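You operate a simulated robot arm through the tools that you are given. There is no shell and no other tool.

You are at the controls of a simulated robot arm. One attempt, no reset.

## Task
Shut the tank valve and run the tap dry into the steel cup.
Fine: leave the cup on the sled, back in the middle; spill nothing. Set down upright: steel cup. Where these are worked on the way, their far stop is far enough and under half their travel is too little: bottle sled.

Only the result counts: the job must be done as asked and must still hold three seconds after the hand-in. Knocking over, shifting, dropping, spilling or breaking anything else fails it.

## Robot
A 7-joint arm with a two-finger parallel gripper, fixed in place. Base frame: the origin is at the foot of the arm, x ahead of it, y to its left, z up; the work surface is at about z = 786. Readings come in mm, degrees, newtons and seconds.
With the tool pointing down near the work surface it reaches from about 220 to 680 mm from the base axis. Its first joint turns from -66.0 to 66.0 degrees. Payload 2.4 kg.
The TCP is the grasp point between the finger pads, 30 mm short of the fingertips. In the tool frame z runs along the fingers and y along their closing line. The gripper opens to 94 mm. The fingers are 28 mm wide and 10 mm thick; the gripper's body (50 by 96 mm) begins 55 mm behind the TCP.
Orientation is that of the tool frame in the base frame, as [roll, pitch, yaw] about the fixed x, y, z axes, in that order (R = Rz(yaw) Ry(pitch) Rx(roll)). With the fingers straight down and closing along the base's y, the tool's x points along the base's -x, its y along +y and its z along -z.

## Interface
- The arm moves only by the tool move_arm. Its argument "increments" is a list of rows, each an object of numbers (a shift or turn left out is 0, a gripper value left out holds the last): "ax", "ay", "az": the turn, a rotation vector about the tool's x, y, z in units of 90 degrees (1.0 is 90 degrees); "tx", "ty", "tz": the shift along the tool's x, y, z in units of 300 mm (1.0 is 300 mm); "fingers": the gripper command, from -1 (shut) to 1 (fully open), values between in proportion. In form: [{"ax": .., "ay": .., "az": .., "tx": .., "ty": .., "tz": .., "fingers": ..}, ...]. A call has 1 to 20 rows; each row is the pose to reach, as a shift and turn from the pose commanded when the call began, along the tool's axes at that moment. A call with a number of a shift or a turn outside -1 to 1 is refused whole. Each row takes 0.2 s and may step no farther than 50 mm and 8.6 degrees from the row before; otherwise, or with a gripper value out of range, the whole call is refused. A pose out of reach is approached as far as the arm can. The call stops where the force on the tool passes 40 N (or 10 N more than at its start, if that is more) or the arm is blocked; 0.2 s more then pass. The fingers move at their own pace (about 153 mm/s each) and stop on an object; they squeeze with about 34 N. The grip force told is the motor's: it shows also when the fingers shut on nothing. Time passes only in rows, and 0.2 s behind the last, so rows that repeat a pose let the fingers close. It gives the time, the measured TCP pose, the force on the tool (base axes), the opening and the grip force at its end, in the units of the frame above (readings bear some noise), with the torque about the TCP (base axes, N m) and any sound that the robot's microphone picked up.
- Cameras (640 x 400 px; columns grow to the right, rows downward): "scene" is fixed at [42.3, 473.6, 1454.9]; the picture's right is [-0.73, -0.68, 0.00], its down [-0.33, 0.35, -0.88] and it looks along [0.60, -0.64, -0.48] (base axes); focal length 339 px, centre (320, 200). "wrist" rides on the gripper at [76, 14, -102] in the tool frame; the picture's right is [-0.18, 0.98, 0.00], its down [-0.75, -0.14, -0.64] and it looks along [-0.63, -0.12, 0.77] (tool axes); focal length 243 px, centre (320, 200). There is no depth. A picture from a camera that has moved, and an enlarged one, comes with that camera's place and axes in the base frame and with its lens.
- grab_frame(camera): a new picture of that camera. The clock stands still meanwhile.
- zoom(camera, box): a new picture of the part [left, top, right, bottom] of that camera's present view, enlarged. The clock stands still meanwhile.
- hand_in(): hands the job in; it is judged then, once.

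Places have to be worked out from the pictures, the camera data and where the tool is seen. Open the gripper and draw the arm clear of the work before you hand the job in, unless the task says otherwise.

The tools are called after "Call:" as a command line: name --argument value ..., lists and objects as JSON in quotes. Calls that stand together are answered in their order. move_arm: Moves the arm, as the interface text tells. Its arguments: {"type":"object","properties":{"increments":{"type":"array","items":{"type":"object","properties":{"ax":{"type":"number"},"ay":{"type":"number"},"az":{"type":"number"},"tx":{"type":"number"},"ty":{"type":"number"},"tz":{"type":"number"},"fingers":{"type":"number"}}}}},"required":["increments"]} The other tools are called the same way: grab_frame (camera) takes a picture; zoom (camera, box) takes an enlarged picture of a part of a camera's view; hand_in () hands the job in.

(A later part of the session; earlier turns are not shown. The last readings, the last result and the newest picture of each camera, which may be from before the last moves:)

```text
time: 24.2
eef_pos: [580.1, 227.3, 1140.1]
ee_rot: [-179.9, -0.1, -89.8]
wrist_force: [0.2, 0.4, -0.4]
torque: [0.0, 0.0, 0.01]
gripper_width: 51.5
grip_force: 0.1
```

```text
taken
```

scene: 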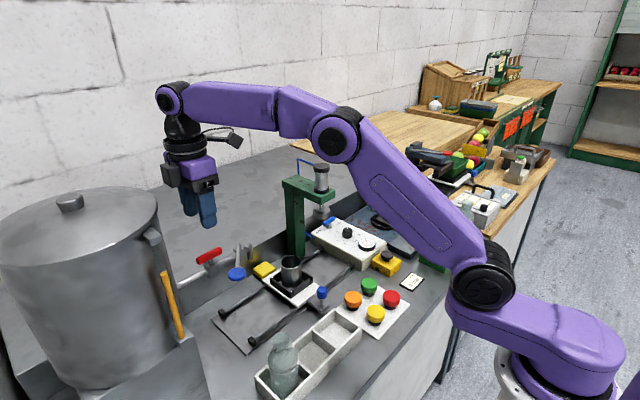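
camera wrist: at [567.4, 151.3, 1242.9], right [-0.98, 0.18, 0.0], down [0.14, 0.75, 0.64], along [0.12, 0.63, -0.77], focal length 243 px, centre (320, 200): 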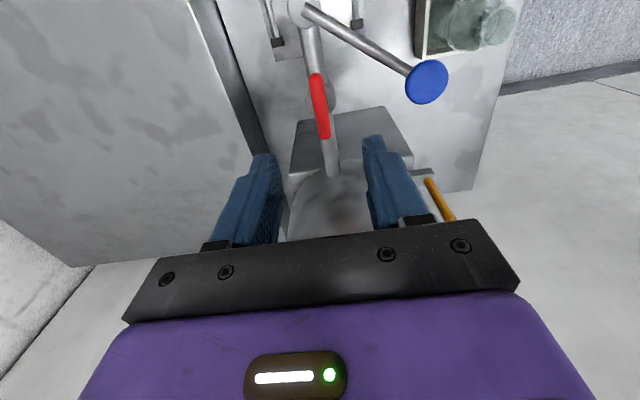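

The tool is centred over the handle. I'll lower in two stages, checking clearance to the tank halfway.

Call:
move_arm --increments '[{"tz": 0.06}, {"tz": 0.12}, {"tz": 0.17}, {"tz": 0.17}]'

Call:
grab_frame --camera "wrist"

Call:
zoom --camera "scene" --box '[130, 150, 290, 290]'

```text
time: 25.2
eef_pos: [579.8, 225.7, 1089.7]
ee_rot: [-180.0, 0.0, -90.1]
wrist_force: [0.0, 1.2, 0.2]
torque: [0.01, 0.0, 0.0]
gripper_width: 51.8
grip_force: 0.1
```

```text
taken
camera wrist: at [567.0, 150.5, 1192.1], right [-0.98, 0.18, 0.0], down [0.14, 0.75, 0.64], along [0.12, 0.63, -0.77], focal length 243 px, centre (320, 200)
```

wrist: 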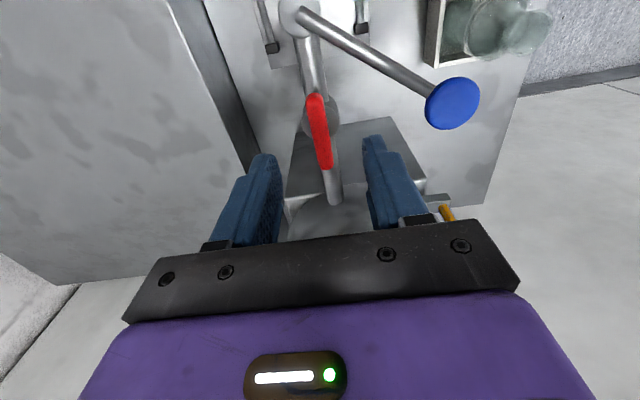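

```text
2.86 times, centred on (210, 220) of scene
camera zoom: at [42.3, 473.6, 1454.9], right [-0.73, -0.68, 0.0], down [-0.33, 0.35, -0.88], along [0.6, -0.64, -0.48], focal length 967 px, centre (634, 143)
```

zoom: 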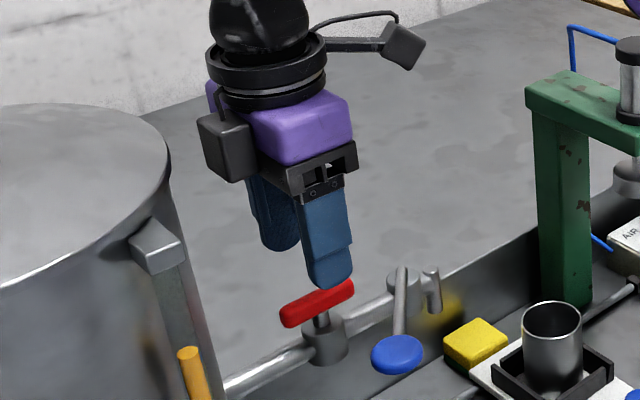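

The box on the gripper reaches y≈283 and the tank starts at y≈313, so it clears. The handle is centred between the fingers. I'll lower the rest to z≈1044.

Call:
move_arm --increments '[{"tz": 0.06, "ty": -0.001, "tx": -0.003}, {"tz": 0.11, "ty": -0.001, "tx": -0.003}, {"tz": 0.15, "ty": -0.001, "tx": -0.003}, {"tz": 0.15, "ty": -0.001, "tx": -0.003}]'

Call:
grab_frame --camera "wrist"

Call:
zoom --camera "scene" --box '[150, 200, 270, 290]'

```text
time: 26.2
eef_pos: [581.9, 228.0, 1046.0]
ee_rot: [-180.0, 0.1, -90.0]
wrist_force: [-0.9, 0.5, 0.9]
torque: [-0.03, -0.02, -0.02]
gripper_width: 51.7
grip_force: 0.2
```

```text
taken
camera wrist: at [567.2, 151.5, 1147.6], right [-0.98, 0.18, 0.0], down [0.14, 0.75, 0.64], along [0.12, 0.63, -0.77], focal length 243 px, centre (320, 200)
```

wrist: 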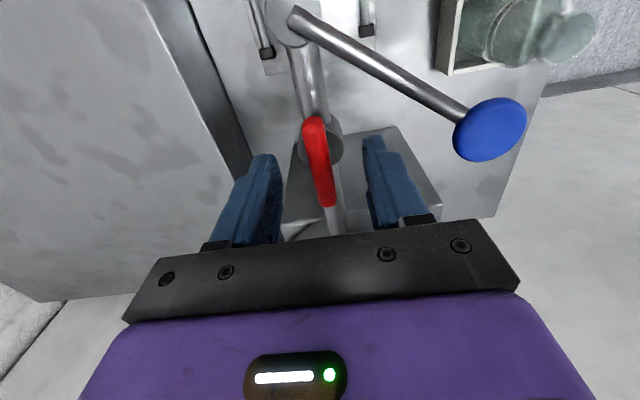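

```text
4.44 times, centred on (210, 245) of scene
camera zoom: at [42.3, 473.6, 1454.9], right [-0.73, -0.68, 0.0], down [-0.33, 0.35, -0.88], along [0.6, -0.64, -0.48], focal length 1505 px, centre (809, 0)
```

zoom: 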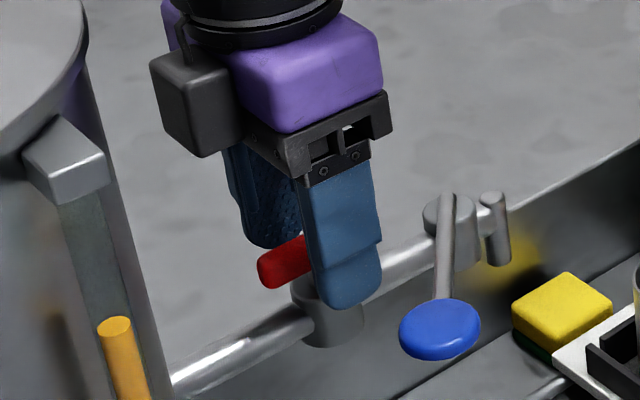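

The fingers straddle the handle. Closing on it now.

Call:
move_arm --increments '[{"fingers": -0.4}, {"fingers": -1}, {"fingers": -1}, {"fingers": -1}]'

Call:
grab_frame --camera "wrist"

```text
time: 27.2
eef_pos: [579.8, 226.7, 1045.4]
ee_rot: [179.8, -0.1, -89.9]
wrist_force: [-11.3, -3.1, 0.2]
torque: [0.47, 0.04, -0.06]
gripper_width: 11.9
grip_force: 45.3
```

```text
taken
camera wrist: at [566.5, 151.6, 1147.8], right [-0.98, 0.18, 0.0], down [0.14, 0.75, 0.64], along [0.12, 0.63, -0.77], focal length 243 px, centre (320, 200)
```

wrist: 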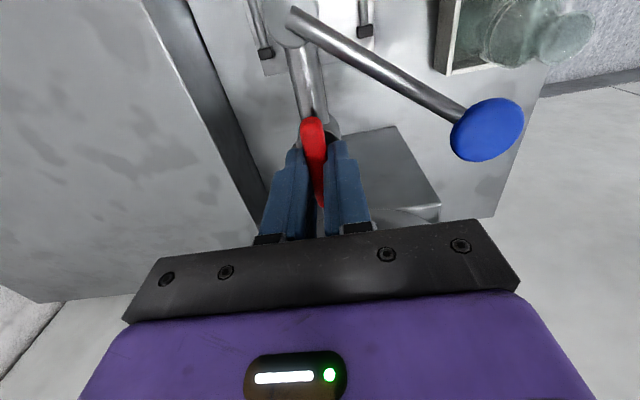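

The grip is on the handle at 12 mm. I'll test a small clockwise turn, as seen from above, and watch the torque.

Call:
move_arm --increments '[{"az": 0.06, "fingers": -1}, {"az": 0.12}, {"az": 0.17}, {"az": 0.17}]'

Call:
grab_frame --camera "wrist"

```text
time: 28.2
eef_pos: [581.3, 227.6, 1046.2]
ee_rot: [179.9, 0.1, -105.3]
wrist_force: [-11.0, -3.9, 2.3]
torque: [-0.38, 0.29, 0.0]
gripper_width: 12.0
grip_force: 44.2
```

```text
taken
camera wrist: at [547.1, 158.0, 1147.8], right [-0.9, 0.44, 0.0], down [0.34, 0.69, 0.64], along [0.28, 0.58, -0.77], focal length 243 px, centre (320, 200)
```

wrist: 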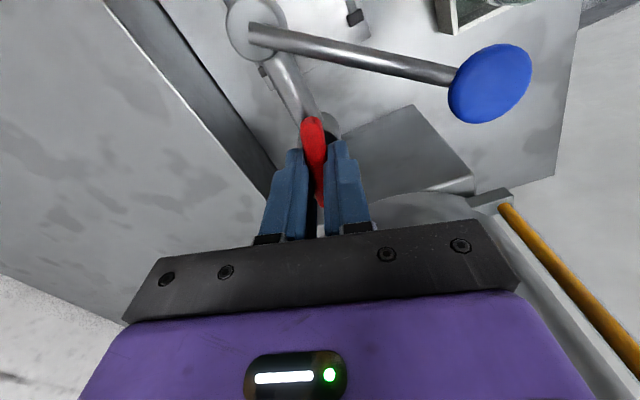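

The handle turned 15° with the grip and almost no torque, so this direction is free. I'll continue the turn toward 90°.

Call:
move_arm --increments '[{"az": 0.08, "fingers": -1}, {"az": 0.16}, {"az": 0.24}, {"az": 0.32}, {"az": 0.4}, {"az": 0.48}, {"az": 0.48}]'

Call:
grab_frame --camera "wrist"

Call:
zoom --camera "scene" --box '[150, 200, 270, 290]'

```text
time: 29.8
eef_pos: [581.3, 225.4, 1045.5]
ee_rot: [-179.9, 0.1, -148.7]
wrist_force: [5.8, -4.0, -0.8]
torque: [-0.38, 0.62, 0.01]
gripper_width: 12.0
grip_force: 44.8
```

```text
taken
camera wrist: at [509.5, 199.2, 1147.6], right [-0.35, 0.94, 0.0], down [0.72, 0.27, 0.64], along [0.6, 0.23, -0.77], focal length 243 px, centre (320, 200)
```

wrist: 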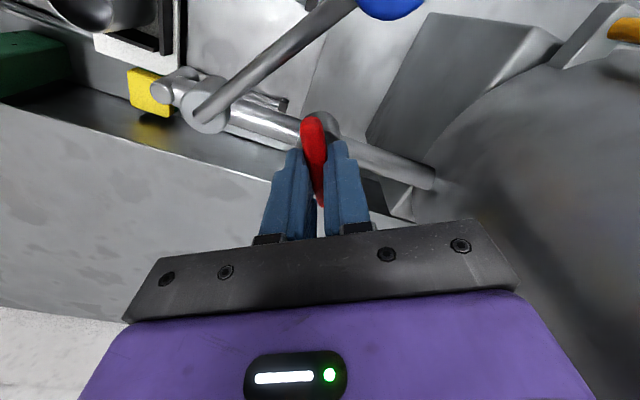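

```text
4.44 times, centred on (210, 245) of scene
camera zoom: at [42.5, 473.5, 1454.9], right [-0.73, -0.68, 0.0], down [-0.33, 0.35, -0.88], along [0.6, -0.64, -0.48], focal length 1505 px, centre (809, 0)
```

zoom: 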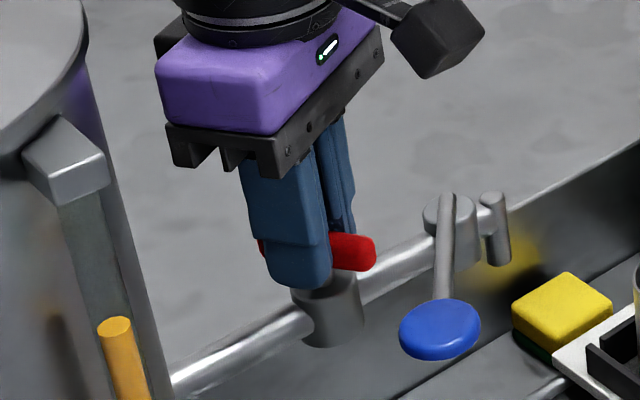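

The turn is at 59° and smooth. I'll finish the quarter turn.

Call:
move_arm --increments '[{"az": 0.08, "fingers": -1}, {"az": 0.16}, {"az": 0.24}, {"az": 0.31}, {"az": 0.35}, {"az": 0.35}]'

Call:
grab_frame --camera "wrist"

Call:
zoom --camera "scene" --box '[150, 200, 270, 290]'

```text
time: 31.2
eef_pos: [580.9, 224.2, 1044.7]
ee_rot: [-179.9, 0.1, 179.9]
wrist_force: [13.3, -13.6, 1.0]
torque: [-0.1, 0.35, 0.21]
gripper_width: 11.6
grip_force: 45.1
```

```text
taken
camera wrist: at [506.2, 240.2, 1147.6], right [0.19, 0.98, 0.0], down [0.75, -0.14, 0.64], along [0.63, -0.12, -0.77], focal length 243 px, centre (320, 200)
```

wrist: 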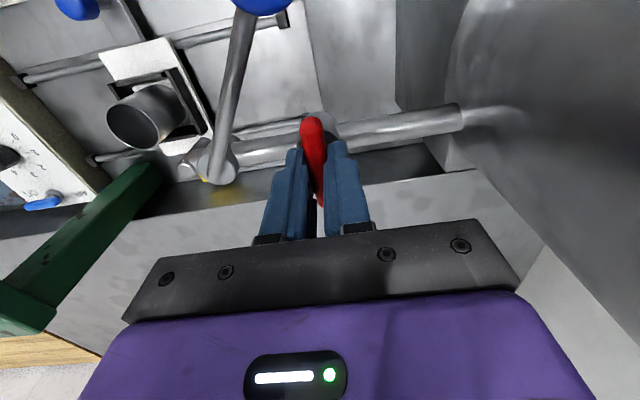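

```text
4.44 times, centred on (210, 245) of scene
camera zoom: at [42.7, 473.2, 1455.0], right [-0.73, -0.68, 0.0], down [-0.33, 0.35, -0.88], along [0.6, -0.64, -0.48], focal length 1505 px, centre (809, 0)
```

zoom: 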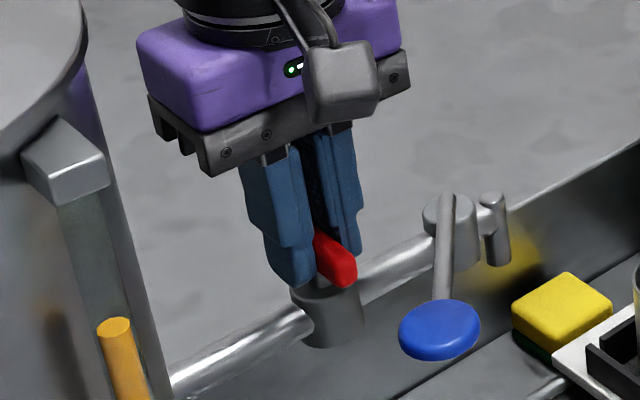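

The handle is now square to the pipe and a little torque (0.2 Nm) has appeared, probably the stop. I'll add a few more degrees to seat it.

Call:
move_arm --increments '[{"az": 0.03, "fingers": -1}, {"az": 0.05}, {"az": 0.05}]'

Call:
grab_frame --camera "wrist"

```text
time: 32.0
eef_pos: [581.9, 225.0, 1046.0]
ee_rot: [-179.8, 0.1, 175.5]
wrist_force: [10.9, -16.9, 2.0]
torque: [-0.04, 0.1, 1.46]
gripper_width: 13.3
grip_force: 45.1
```

```text
taken
camera wrist: at [507.2, 246.1, 1147.6], right [0.26, 0.97, 0.0], down [0.74, -0.2, 0.64], along [0.62, -0.17, -0.77], focal length 243 px, centre (320, 200)
```

wrist: 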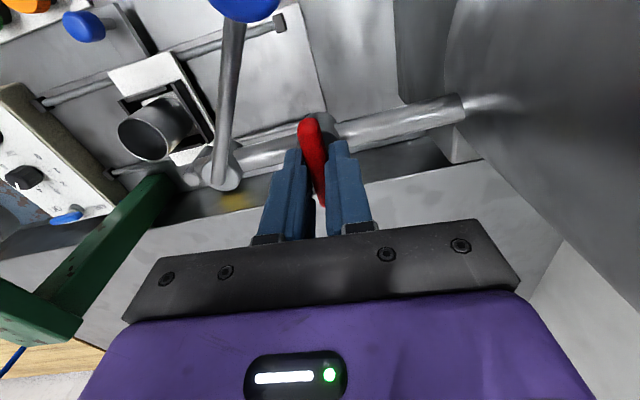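

Torque jumped to 1.5 Nm, so the valve is against its closed stop. I'll relax the twist, open the fingers and lift clear.

Call:
move_arm --increments '[{"az": -0.045, "fingers": -1}, {"az": -0.045, "fingers": -0.3}, {"az": -0.045, "fingers": 0.05}, {"az": -0.045, "fingers": 0.05}]'

Call:
move_arm --increments '[{"tz": -0.05, "fingers": 0.05}, {"tz": -0.15}, {"tz": -0.27}, {"tz": -0.33}, {"tz": -0.33}]'

Call:
grab_frame --camera "wrist"

Call:
zoom --camera "scene" --box '[150, 200, 270, 290]'

```text
time: 33.0
eef_pos: [579.3, 227.8, 1045.3]
ee_rot: [-179.9, 0.0, 179.6]
wrist_force: [-1.0, 0.5, 0.1]
torque: [0.0, -0.01, -0.02]
gripper_width: 49.5
grip_force: 0.0
```

```text
time: 34.2
eef_pos: [581.0, 226.8, 1144.6]
ee_rot: [180.0, 0.0, 179.6]
wrist_force: [-0.8, -0.2, 0.7]
torque: [0.01, 0.0, 0.02]
gripper_width: 49.2
grip_force: 0.0
```

```text
taken
camera wrist: at [505.2, 241.9, 1247.2], right [0.19, 0.98, 0.0], down [0.75, -0.15, 0.64], along [0.63, -0.12, -0.77], focal length 243 px, centre (320, 200)
```

wrist: 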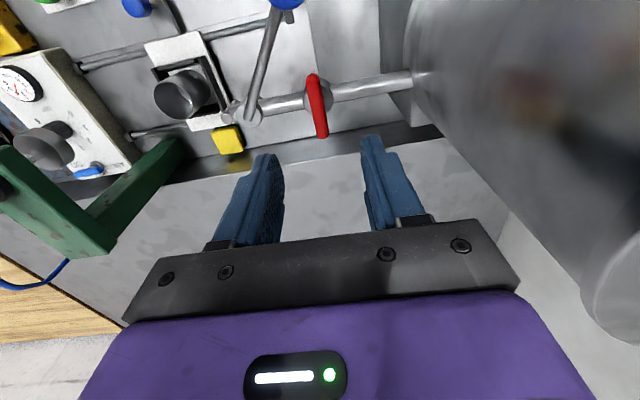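

```text
4.44 times, centred on (210, 245) of scene
camera zoom: at [42.3, 473.6, 1454.9], right [-0.73, -0.68, 0.0], down [-0.33, 0.35, -0.88], along [0.6, -0.64, -0.48], focal length 1505 px, centre (809, 0)
```

zoom: 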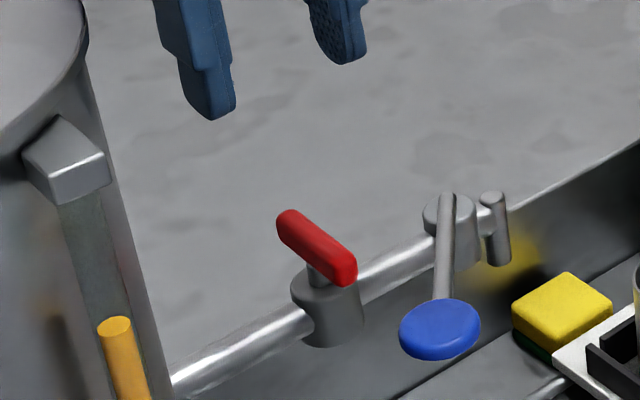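

The red handle now lies across the pipe, so the tank valve is shut. Next is the sled knob. I'll move over it at height and take a look.

Call:
move_arm --increments '[{"tx": 0.063, "ty": -0.12, "fingers": 0.1}, {"tx": 0.126, "ty": -0.24}, {"tx": 0.188, "ty": -0.36}, {"tx": 0.251, "ty": -0.48}, {"tx": 0.314, "ty": -0.6}, {"tx": 0.377, "ty": -0.72}, {"tx": 0.377, "ty": -0.72, "tz": 0.15}, {"tx": 0.377, "ty": -0.72, "tz": 0.3}, {"tx": 0.377, "ty": -0.72, "tz": 0.45}, {"tx": 0.377, "ty": -0.72, "tz": 0.45}]'

Call:
grab_frame --camera "wrist"

Call:
zoom --camera "wrist" --box '[230, 40, 410, 152]'

Call:
zoom --camera "scene" --box '[260, 240, 360, 320]'

```text
time: 36.4
eef_pos: [467.1, 12.5, 1009.2]
ee_rot: [-179.9, 0.0, 179.6]
wrist_force: [-1.0, -0.5, 0.4]
torque: [-0.05, 0.0, 0.0]
gripper_width: 51.6
grip_force: 0.0
```

```text
taken
camera wrist: at [391.4, 27.9, 1111.3], right [0.19, 0.98, 0.0], down [0.75, -0.15, 0.64], along [0.63, -0.12, -0.77], focal length 243 px, centre (320, 200)
```

wrist: 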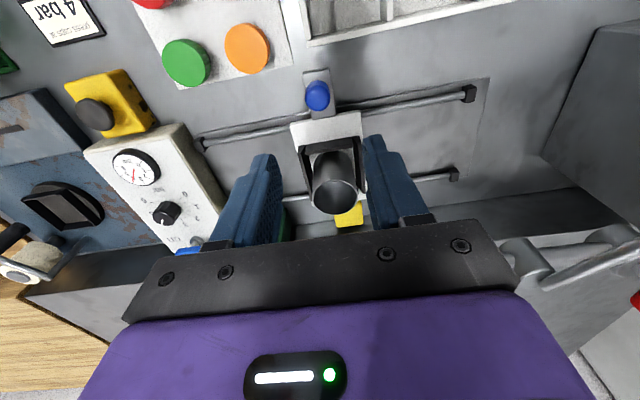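

```text
3.56 times, centred on (320, 96) of wrist
camera zoom: at [391.4, 27.9, 1111.3], right [0.19, 0.98, 0.0], down [0.75, -0.15, 0.64], along [0.63, -0.12, -0.77], focal length 863 px, centre (320, 570)
```

zoom: 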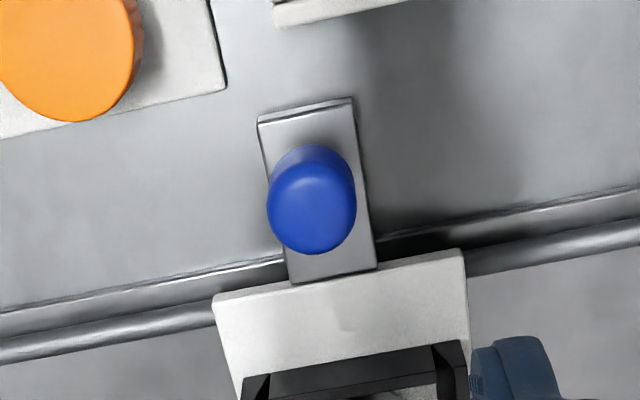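

```text
5.00 times, centred on (310, 280) of scene
camera zoom: at [42.3, 473.6, 1454.9], right [-0.73, -0.68, 0.0], down [-0.33, 0.35, -0.88], along [0.6, -0.64, -0.48], focal length 1693 px, centre (370, -200)
```

zoom: 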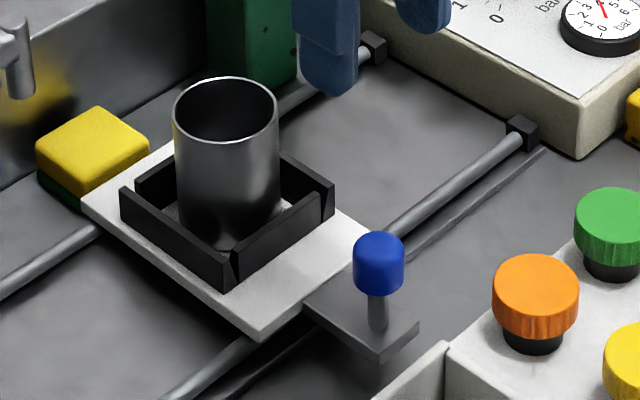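

The sled knob sits at about (469, 11), roughly 25 mm across, from z≈833 to 857. I'll lower with the fingers on either side of it and grip.

Call:
move_arm --increments '[{"tx": -0.006, "ty": -0.004, "tz": 0.13, "fingers": 0.1}, {"tx": -0.006, "ty": -0.004, "tz": 0.26}, {"tx": -0.006, "ty": -0.004, "tz": 0.38}, {"tx": -0.006, "ty": -0.004, "tz": 0.46}, {"tx": -0.006, "ty": -0.004, "tz": 0.53}, {"tx": -0.006, "ty": -0.004, "tz": 0.535}]'

Call:
grab_frame --camera "wrist"

Call:
zoom --camera "scene" --box '[260, 220, 380, 310]'

```text
time: 37.8
eef_pos: [468.8, 12.2, 848.4]
ee_rot: [179.9, -0.1, 179.5]
wrist_force: [-0.6, 0.1, 0.1]
torque: [-0.01, 0.0, 0.04]
gripper_width: 51.7
grip_force: 0.0
```

```text
taken
camera wrist: at [392.7, 26.3, 951.0], right [0.19, 0.98, 0.0], down [0.75, -0.15, 0.64], along [0.63, -0.12, -0.77], focal length 243 px, centre (320, 200)
```

wrist: 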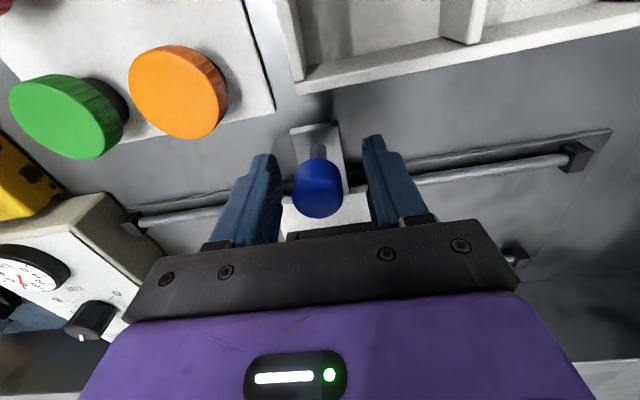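

```text
4.44 times, centred on (320, 265) of scene
camera zoom: at [42.3, 473.6, 1454.9], right [-0.73, -0.68, 0.0], down [-0.33, 0.35, -0.88], along [0.6, -0.64, -0.48], focal length 1505 px, centre (320, -89)
```

zoom: 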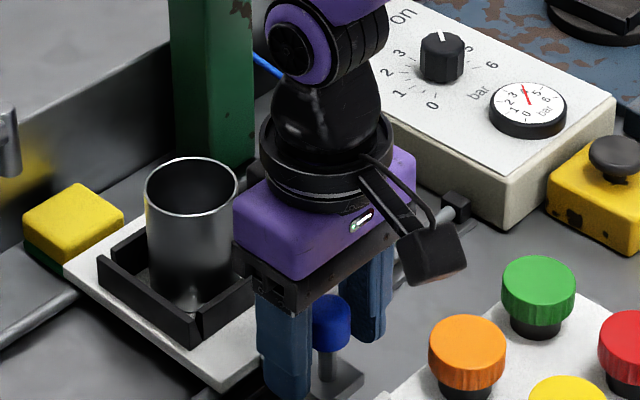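

Call:
move_arm --increments '[{"fingers": -0.2}, {"fingers": -0.6}, {"fingers": -1}, {"fingers": -1}]'

Call:
zoom --camera "scene" --box '[260, 220, 380, 310]'

```text
time: 38.8
eef_pos: [467.8, 11.5, 848.1]
ee_rot: [-180.0, 0.0, 179.6]
wrist_force: [-0.1, -0.6, -4.8]
torque: [-0.03, -0.31, 0.01]
gripper_width: 25.5
grip_force: 45.1
```

```text
4.44 times, centred on (320, 265) of scene
camera zoom: at [42.3, 473.6, 1454.9], right [-0.73, -0.68, 0.0], down [-0.33, 0.35, -0.88], along [0.6, -0.64, -0.48], focal length 1505 px, centre (320, -89)
```

zoom: 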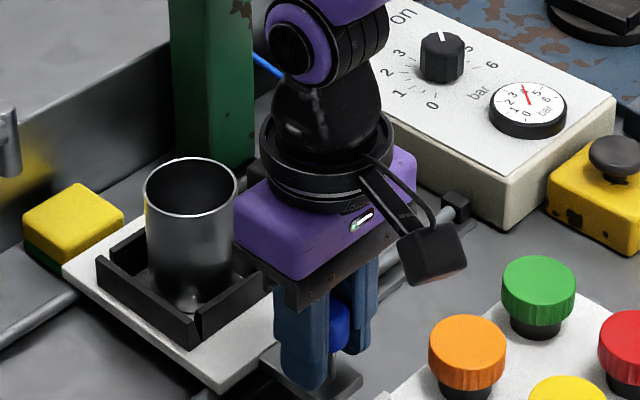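

The knob is gripped at 25.5 mm with the sled's middle at y≈11. I'll slide toward the tap (+y) gently, starting with 60 mm.

Call:
move_arm --increments '[{"ty": 0.02, "fingers": -1}, {"ty": 0.05}, {"ty": 0.08}, {"ty": 0.11}, {"ty": 0.14}, {"ty": 0.17}, {"ty": 0.19}, {"ty": 0.2}, {"ty": 0.2}]'

Call:
grab_frame --camera "scene"

Call:
grab_frame --camera "wrist"

```text
time: 40.8
eef_pos: [467.2, 70.9, 848.7]
ee_rot: [-180.0, 0.0, 179.6]
wrist_force: [-1.4, -0.5, 3.1]
torque: [-0.05, 0.46, -0.04]
gripper_width: 25.6
grip_force: 45.2
```

```text
taken
```

scene: 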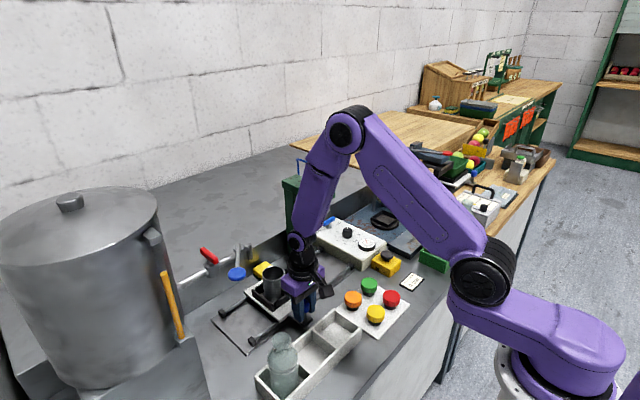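

```text
taken
camera wrist: at [392.7, 86.5, 951.2], right [0.19, 0.98, 0.0], down [0.75, -0.15, 0.64], along [0.63, -0.12, -0.77], focal length 243 px, centre (320, 200)
```

wrist: 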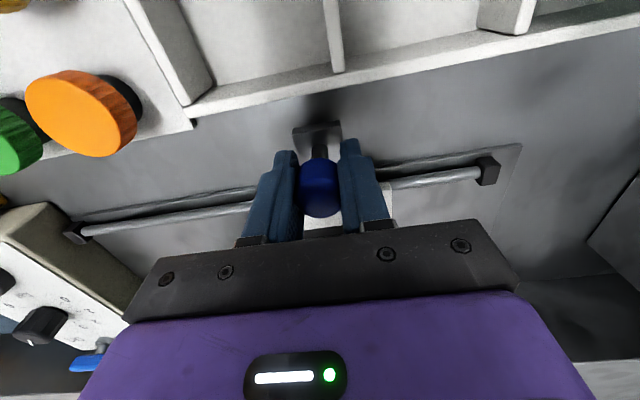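

The sled slides freely with the cup aboard. I'll continue another 55 mm.

Call:
move_arm --increments '[{"ty": 0.02, "fingers": -1}, {"ty": 0.05}, {"ty": 0.08}, {"ty": 0.11}, {"ty": 0.14}, {"ty": 0.165}, {"ty": 0.18}, {"ty": 0.183}, {"ty": 0.183}]'

Call:
zoom --camera "scene" --box '[170, 210, 350, 335]'

Call:
grab_frame --camera "wrist"

```text
time: 42.8
eef_pos: [467.6, 126.1, 849.8]
ee_rot: [-180.0, -0.1, 179.6]
wrist_force: [-10.0, 1.7, 12.5]
torque: [-0.05, 1.06, -0.03]
gripper_width: 25.7
grip_force: 44.9
```

```text
3.20 times, centred on (260, 272) of scene
camera zoom: at [41.9, 473.6, 1454.9], right [-0.73, -0.68, 0.0], down [-0.33, 0.35, -0.88], along [0.6, -0.64, -0.48], focal length 1083 px, centre (512, -32)
```

zoom: 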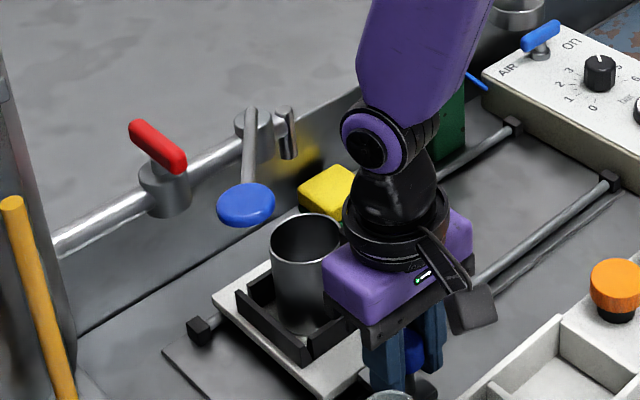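

```text
taken
camera wrist: at [392.8, 141.5, 951.2], right [0.19, 0.98, 0.0], down [0.75, -0.15, 0.64], along [0.63, -0.12, -0.77], focal length 243 px, centre (320, 200)
```

wrist: 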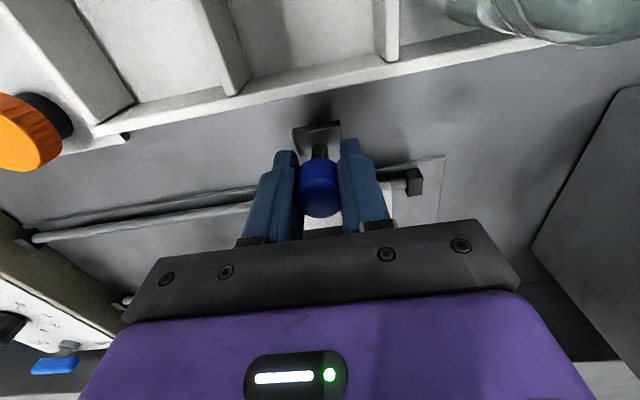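

About 10 mm is left to the end cap. I'll creep to the stop in small steps.

Call:
move_arm --increments '[{"ty": 0.01, "fingers": -1}, {"ty": 0.018}, {"ty": 0.025}, {"ty": 0.031}, {"ty": 0.037}, {"ty": 0.037}]'

Call:
grab_frame --camera "wrist"

Call:
zoom --camera "scene" --box '[170, 230, 290, 320]'

```text
time: 44.0
eef_pos: [468.3, 130.7, 848.6]
ee_rot: [-179.9, -0.3, 179.0]
wrist_force: [-3.8, -4.9, 5.7]
torque: [-0.15, -0.58, 0.06]
gripper_width: 25.5
grip_force: 45.4
stopped in row 5: the force on the tool passed its limit at 42 N (the readings are from after the stop); the commanded pose is now the measured one
```

```text
taken
camera wrist: at [393.6, 146.4, 951.4], right [0.2, 0.98, 0.0], down [0.75, -0.15, 0.64], along [0.62, -0.13, -0.77], focal length 243 px, centre (320, 200)
```

wrist: 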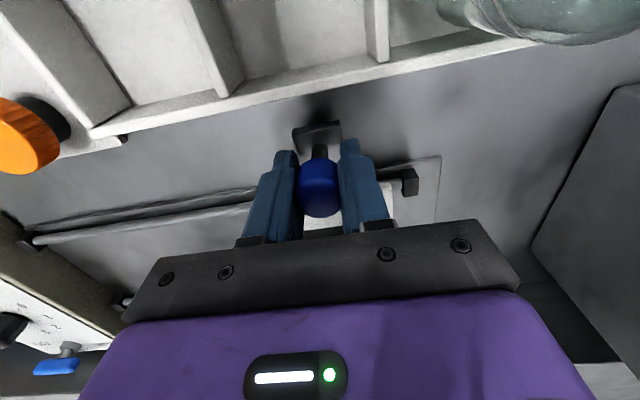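

```text
4.44 times, centred on (230, 275) of scene
camera zoom: at [42.1, 473.5, 1454.9], right [-0.73, -0.68, 0.0], down [-0.33, 0.35, -0.88], along [0.6, -0.64, -0.48], focal length 1505 px, centre (720, -133)
```

zoom: 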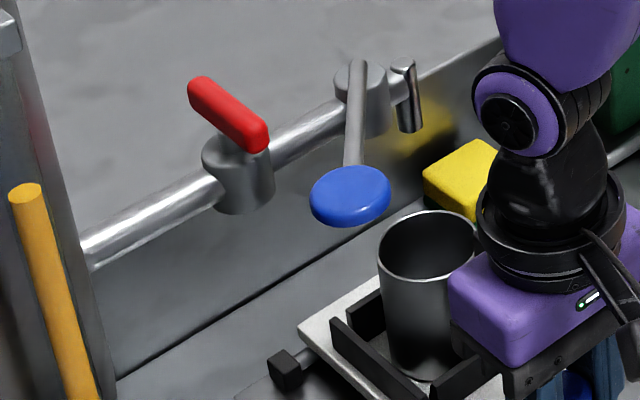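

The sled is against its far stop at y≈130.7. Projecting the spout outlet straight down lands on the centre of the cup's mouth. I'll release the knob and rise straight up.

Call:
move_arm --increments '[{"fingers": -0.4}, {"fingers": 0.1}, {"fingers": 0.1}]'

Call:
move_arm --increments '[{"tz": -0.05, "fingers": 0.1}, {"tz": -0.15}, {"tz": -0.3}, {"tz": -0.45}, {"tz": -0.6}, {"tz": -0.75}, {"tz": -0.9}, {"tz": -0.97}, {"tz": -0.97}]'

Call:
grab_frame --camera "wrist"

Call:
zoom --camera "scene" --box '[160, 210, 320, 335]'

```text
time: 44.8
eef_pos: [468.5, 131.2, 848.9]
ee_rot: [-179.8, -0.3, 179.1]
wrist_force: [-0.4, -0.1, 0.4]
torque: [-0.06, -0.01, -0.04]
gripper_width: 51.8
grip_force: 0.0
```

```text
time: 46.8
eef_pos: [469.4, 132.5, 1139.8]
ee_rot: [-179.8, -0.3, 179.2]
wrist_force: [0.1, -0.8, -0.4]
torque: [0.02, -0.02, -0.03]
gripper_width: 51.7
grip_force: 0.0
```

```text
taken
camera wrist: at [394.9, 147.9, 1242.1], right [0.2, 0.98, 0.0], down [0.75, -0.15, 0.64], along [0.63, -0.13, -0.77], focal length 243 px, centre (320, 200)
```

wrist: 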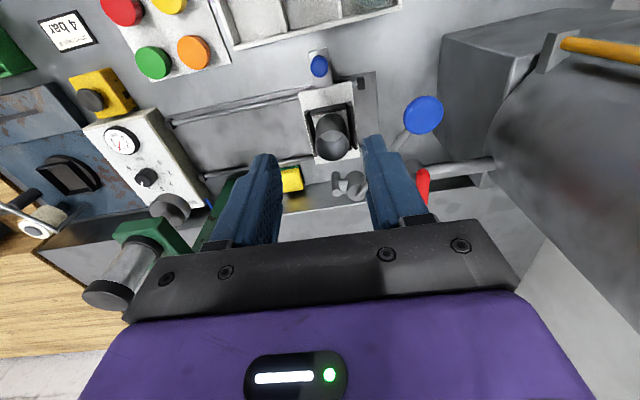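

```text
3.20 times, centred on (240, 272) of scene
camera zoom: at [42.2, 473.6, 1454.9], right [-0.73, -0.68, 0.0], down [-0.33, 0.35, -0.88], along [0.6, -0.64, -0.48], focal length 1083 px, centre (576, -32)
```

zoom: 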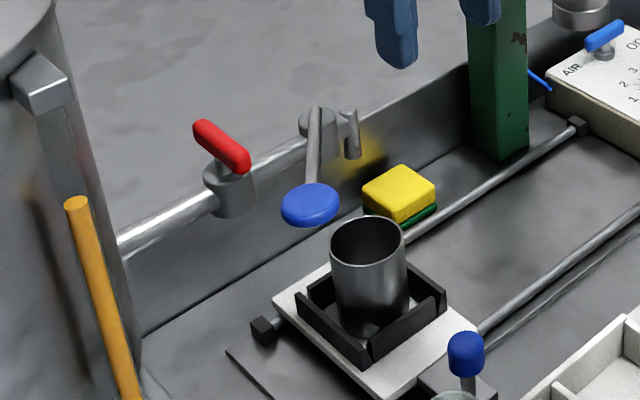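

The cup is under the spout. Now I'll move over the tap lever's blue knob with the fingers opened about 60 mm.

Call:
move_arm --increments '[{"tx": -0.025, "ty": 0.1, "az": -0.003, "fingers": 0.3}, {"tx": -0.05, "ty": 0.2, "az": -0.006}, {"tx": -0.076, "ty": 0.295, "az": -0.009}, {"tx": -0.076, "ty": 0.295, "az": -0.009}]'

Call:
grab_frame --camera "wrist"

Call:
zoom --camera "wrist" --box '[240, 60, 400, 160]'

Call:
zoom --camera "scene" --box '[120, 150, 280, 275]'

```text
time: 47.8
eef_pos: [494.2, 221.0, 1139.2]
ee_rot: [-179.8, -0.3, 179.9]
wrist_force: [0.1, -0.2, -0.2]
torque: [-0.01, 0.01, -0.02]
gripper_width: 60.9
grip_force: 0.1
```

```text
taken
camera wrist: at [419.5, 235.7, 1241.7], right [0.19, 0.98, 0.0], down [0.76, -0.14, 0.64], along [0.63, -0.12, -0.77], focal length 243 px, centre (320, 200)
```

wrist: 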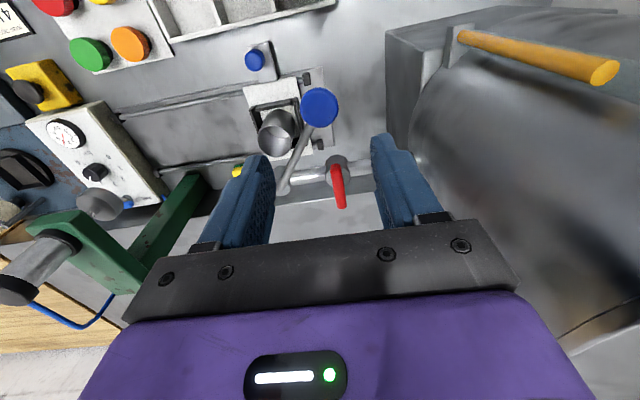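

```text
4.00 times, centred on (320, 110) of wrist
camera zoom: at [419.5, 235.7, 1241.7], right [0.19, 0.98, 0.0], down [0.76, -0.14, 0.64], along [0.63, -0.12, -0.77], focal length 970 px, centre (320, 560)
```

zoom: 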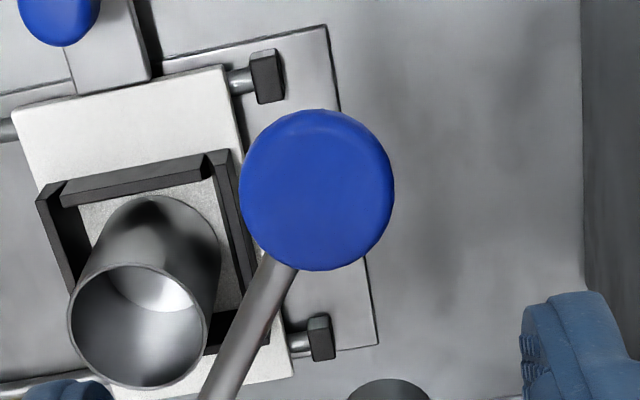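

```text
3.20 times, centred on (200, 212) of scene
camera zoom: at [42.2, 473.6, 1454.9], right [-0.73, -0.68, 0.0], down [-0.33, 0.35, -0.88], along [0.6, -0.64, -0.48], focal length 1083 px, centre (704, 160)
```

zoom: 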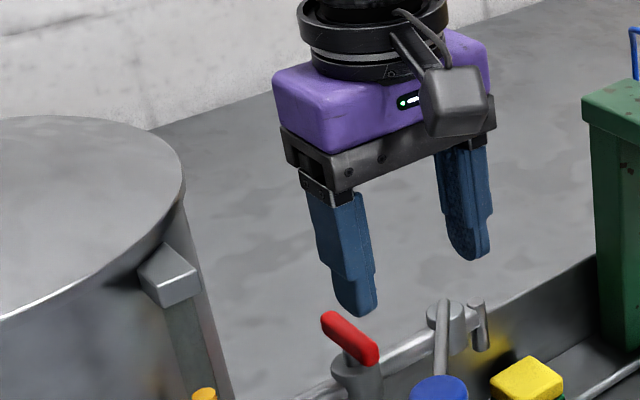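

The knob centre is at (491, 221, 1026), about 34 mm across. I'll lower so the fingers cage it loosely from both sides.

Call:
move_arm --increments '[{"tx": 0.009, "tz": 0.09, "fingers": 0.3}, {"tx": 0.009, "tz": 0.18}, {"tx": 0.009, "tz": 0.26}, {"tx": 0.009, "tz": 0.32}, {"tx": 0.009, "tz": 0.363}, {"tx": 0.009, "tz": 0.363}]'

Call:
grab_frame --camera "wrist"

Call:
zoom --camera "scene" --box '[160, 200, 320, 325]'

```text
time: 49.2
eef_pos: [492.1, 219.7, 1029.8]
ee_rot: [-179.8, -0.3, 179.9]
wrist_force: [-0.5, -0.4, 0.9]
torque: [-0.02, -0.05, -0.01]
gripper_width: 61.3
grip_force: 0.0
```

```text
taken
camera wrist: at [416.0, 234.8, 1132.3], right [0.19, 0.98, 0.0], down [0.76, -0.14, 0.64], along [0.63, -0.12, -0.77], focal length 243 px, centre (320, 200)
```

wrist: 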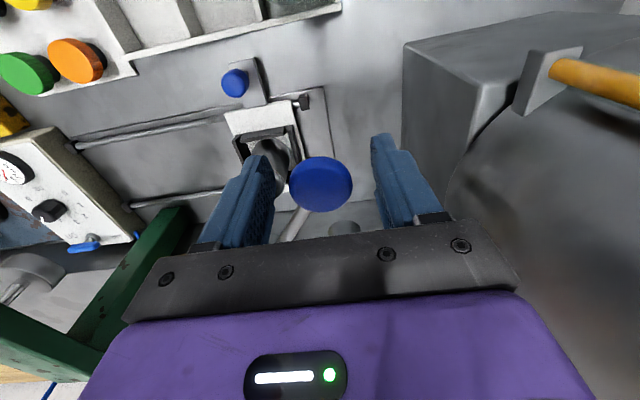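

```text
3.20 times, centred on (240, 262) of scene
camera zoom: at [42.3, 473.6, 1454.9], right [-0.73, -0.68, 0.0], down [-0.33, 0.35, -0.88], along [0.6, -0.64, -0.48], focal length 1083 px, centre (576, 0)
```

zoom: 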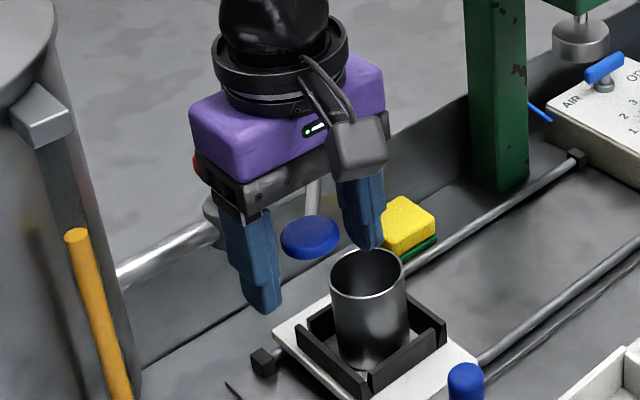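

The knob sits between the fingers. I'll narrow the cage to about 42 mm and try moving the lever a little toward -y, away from the tank.

Call:
move_arm --increments '[{"fingers": -0.1}, {"fingers": -0.1}, {"tx": 0.018, "ty": -0.03, "fingers": -0.1}, {"tx": 0.033, "ty": -0.064, "fingers": -0.1}, {"tx": 0.033, "ty": -0.064, "fingers": -0.1}]'

Call:
grab_frame --camera "wrist"

Call:
zoom --camera "scene" --box '[160, 200, 320, 325]'

```text
time: 50.4
eef_pos: [482.0, 205.4, 1032.2]
ee_rot: [179.7, 0.2, -179.7]
wrist_force: [5.6, 35.0, 8.0]
torque: [0.3, -0.58, 0.0]
gripper_width: 61.8
grip_force: 16.9
```

```text
taken
camera wrist: at [405.8, 219.8, 1133.8], right [0.18, 0.98, 0.01], down [0.75, -0.14, 0.64], along [0.63, -0.11, -0.76], focal length 243 px, centre (320, 200)
```

wrist: 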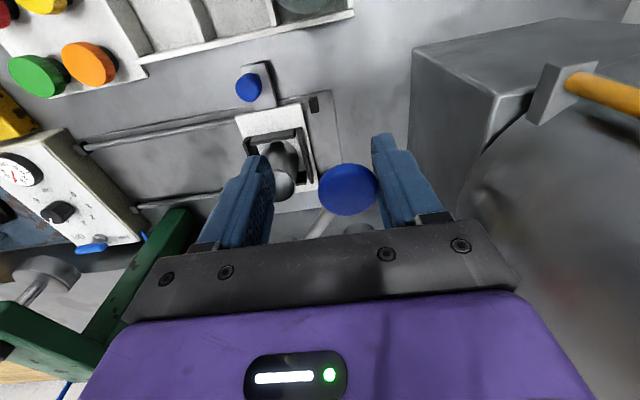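

```text
3.20 times, centred on (240, 262) of scene
camera zoom: at [42.3, 474.6, 1454.5], right [-0.73, -0.68, 0.0], down [-0.33, 0.35, -0.88], along [0.6, -0.64, -0.48], focal length 1083 px, centre (576, 0)
```

zoom: 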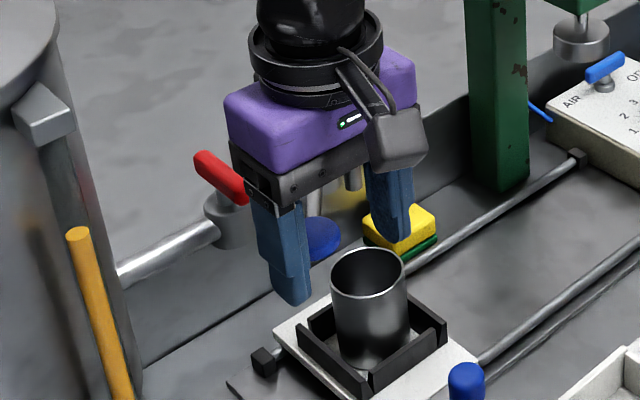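

Force rose to 35 N and the knob didn't move, so the lever is blocked in that direction and this is its closed stop. I'll back off and check the knob's position.

Call:
move_arm --increments '[{"tx": -0.01, "ty": 0.02, "fingers": 0.3}, {"tx": -0.033, "ty": 0.05, "fingers": 0.3}, {"tx": -0.033, "ty": 0.05, "fingers": 0.3}]'

Call:
zoom --camera "wrist" --box '[240, 120, 400, 220]'

Call:
zoom --camera "scene" --box '[160, 200, 320, 325]'

```text
time: 51.2
eef_pos: [491.0, 215.0, 1030.2]
ee_rot: [-179.6, -0.4, 179.9]
wrist_force: [-0.3, 0.5, -0.2]
torque: [-0.01, 0.0, 0.01]
gripper_width: 61.1
grip_force: 0.0
```

```text
4.00 times, centred on (320, 170) of wrist
camera zoom: at [416.5, 229.7, 1132.5], right [0.19, 0.98, -0.01], down [0.76, -0.14, 0.64], along [0.63, -0.12, -0.77], focal length 970 px, centre (320, 320)
```

zoom: 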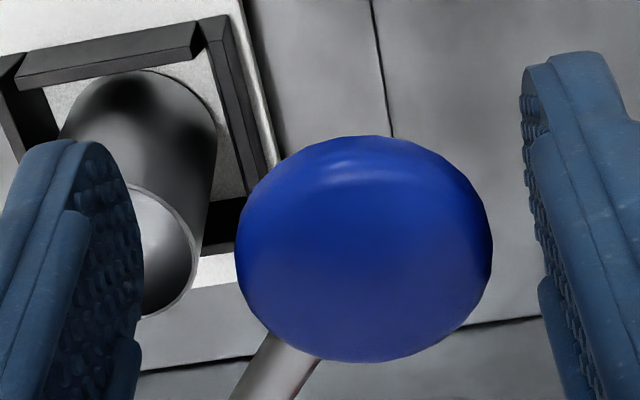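

```text
3.20 times, centred on (240, 262) of scene
camera zoom: at [42.3, 473.6, 1454.9], right [-0.73, -0.68, 0.0], down [-0.33, 0.35, -0.88], along [0.6, -0.64, -0.48], focal length 1083 px, centre (576, 0)
```

zoom: 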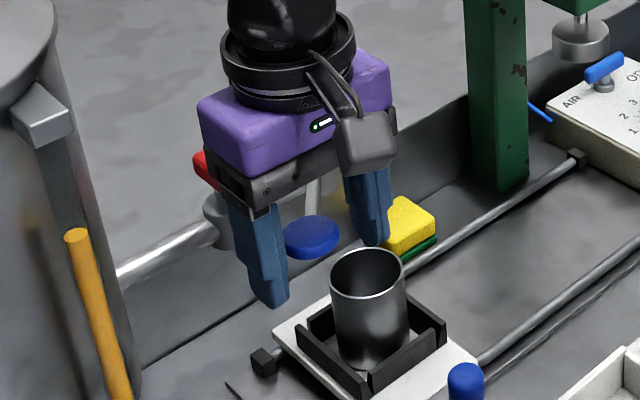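

The knob hasn't moved from (492, 221). I'll gently try the opposite way (+y) with the other finger, watching the force.

Call:
move_arm --increments '[{"ty": 0.04, "fingers": 0.3}, {"ty": 0.06}, {"ty": 0.072}, {"ty": 0.08}, {"ty": 0.087}, {"ty": 0.087}]'

Call:
zoom --camera "wrist" --box '[240, 120, 400, 220]'

Call:
zoom --camera "scene" --box '[160, 200, 320, 325]'

```text
time: 52.6
eef_pos: [491.3, 239.6, 1029.1]
ee_rot: [-179.7, -0.3, 179.7]
wrist_force: [2.6, -19.1, 1.5]
torque: [-0.13, -0.03, 0.09]
gripper_width: 71.8
grip_force: 9.4
```

```text
4.00 times, centred on (320, 170) of wrist
camera zoom: at [416.5, 254.9, 1132.4], right [0.19, 0.98, -0.01], down [0.76, -0.14, 0.64], along [0.63, -0.12, -0.77], focal length 970 px, centre (320, 320)
```

zoom: 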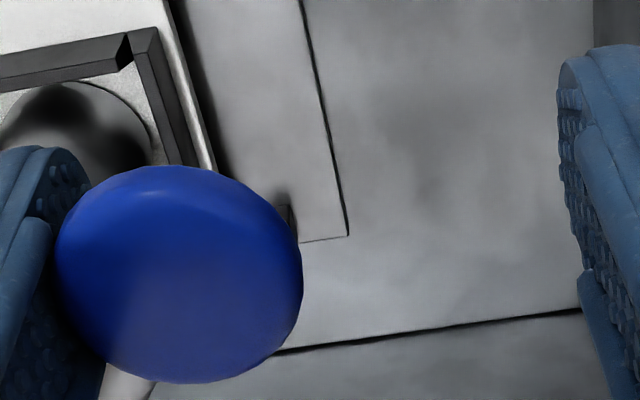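

```text
3.20 times, centred on (240, 262) of scene
camera zoom: at [42.3, 473.0, 1455.1], right [-0.73, -0.68, 0.0], down [-0.33, 0.35, -0.88], along [0.6, -0.64, -0.48], focal length 1083 px, centre (576, 0)
```

zoom: 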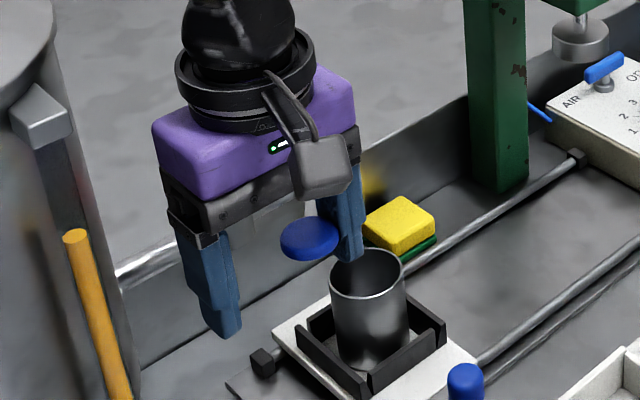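

The knob is still at (491, 221) under a 19 N sideways push, so the lever doesn't swing horizontally. A flat disc on a slightly raised rod suggests a press-down paddle. I'll back off, rise and close the fingers to test a press from above.

Call:
move_arm --increments '[{"ty": -0.03, "fingers": 0.3}, {"ty": -0.06}, {"ty": -0.06}]'

Call:
move_arm --increments '[{"tz": -0.08, "fingers": 0.3}, {"tz": -0.2}, {"tz": -0.2, "fingers": -1}, {"tz": -0.2, "fingers": -1}]'

Call:
grab_frame --camera "wrist"

Call:
zoom --camera "scene" --box '[180, 220, 280, 285]'

```text
time: 53.4
eef_pos: [490.4, 223.1, 1029.8]
ee_rot: [-179.9, -0.3, 180.0]
wrist_force: [0.4, 0.8, 1.0]
torque: [0.0, 0.0, -0.02]
gripper_width: 60.9
grip_force: 0.1
```

```text
time: 54.4
eef_pos: [491.4, 224.9, 1090.7]
ee_rot: [-179.8, -0.2, 180.0]
wrist_force: [-0.1, 0.1, -0.2]
torque: [0.0, -0.01, -0.03]
gripper_width: 0.0
grip_force: 33.1
```

```text
taken
camera wrist: at [416.5, 239.2, 1193.1], right [0.19, 0.98, 0.0], down [0.76, -0.14, 0.64], along [0.63, -0.12, -0.77], focal length 243 px, centre (320, 200)
```

wrist: 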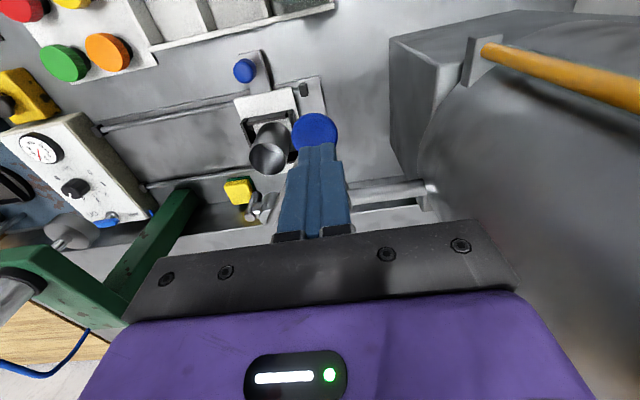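

```text
6.15 times, centred on (230, 252) of scene
camera zoom: at [42.3, 473.6, 1454.9], right [-0.73, -0.68, 0.0], down [-0.33, 0.35, -0.88], along [0.6, -0.64, -0.48], focal length 2083 px, centre (874, -123)
```

zoom: 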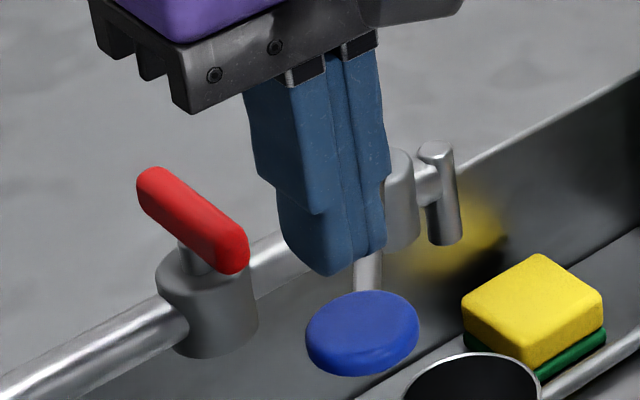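

Fingertips are above the disc. I'll descend onto it gently in small steps and watch both force and lever.

Call:
move_arm --increments '[{"ty": -0.012, "tz": 0.04, "fingers": -1}, {"ty": -0.012, "tz": 0.07}, {"ty": -0.012, "tz": 0.085}, {"ty": -0.012, "tz": 0.095}, {"ty": -0.012, "tz": 0.105}, {"ty": -0.012, "tz": 0.112}, {"ty": -0.012, "tz": 0.112}]'

Call:
zoom --camera "scene" --box '[180, 220, 280, 285]'

```text
time: 56.0
eef_pos: [491.2, 220.7, 1056.5]
ee_rot: [-179.9, -0.3, 179.9]
wrist_force: [-2.0, 2.1, 4.2]
torque: [0.05, 0.01, 0.02]
gripper_width: 0.0
grip_force: 32.7
```

```text
6.15 times, centred on (230, 252) of scene
camera zoom: at [42.1, 473.7, 1454.9], right [-0.73, -0.68, 0.0], down [-0.33, 0.35, -0.88], along [0.6, -0.64, -0.48], focal length 2083 px, centre (874, -123)
```

zoom: 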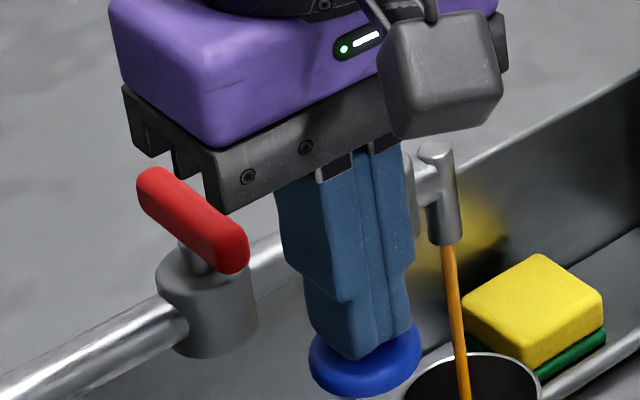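

Pressing the paddle opens the tap: an amber stream is falling into the cup with only about 4 N on the tool. I'll hold here and watch the cup.

Call:
move_arm --increments '[{"fingers": -1}, {"fingers": -1}, {"fingers": -1}, {"fingers": -1}, {"fingers": -1}]'

Call:
zoom --camera "scene" --box '[210, 225, 310, 310]'

Call:
grab_frame --camera "wrist"

```text
time: 57.2
eef_pos: [490.7, 219.5, 1056.6]
ee_rot: [-179.8, -0.3, 179.9]
wrist_force: [0.0, 2.0, 4.3]
torque: [0.03, -0.04, 0.0]
gripper_width: 0.0
grip_force: 33.1
```

```text
4.71 times, centred on (260, 268) of scene
camera zoom: at [42.2, 473.7, 1454.9], right [-0.73, -0.68, 0.0], down [-0.33, 0.35, -0.88], along [0.6, -0.64, -0.48], focal length 1593 px, centre (602, -118)
```

zoom: 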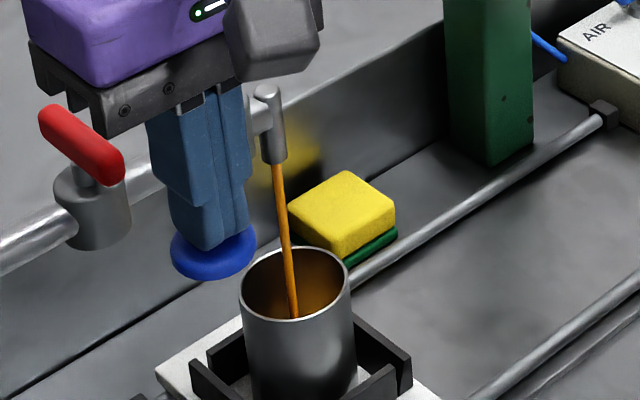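

```text
taken
camera wrist: at [416.2, 234.9, 1159.2], right [0.19, 0.98, 0.0], down [0.76, -0.14, 0.64], along [0.63, -0.12, -0.77], focal length 243 px, centre (320, 200)
```

wrist: 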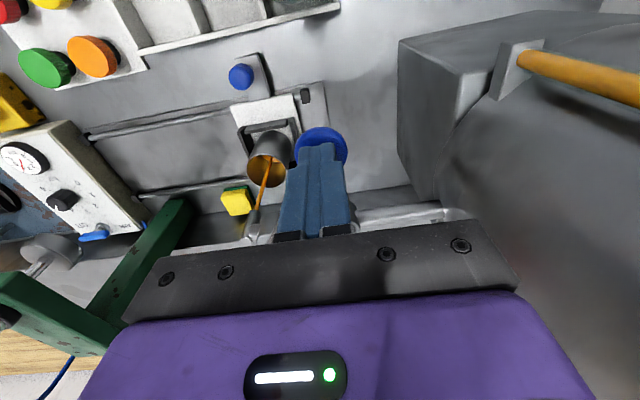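

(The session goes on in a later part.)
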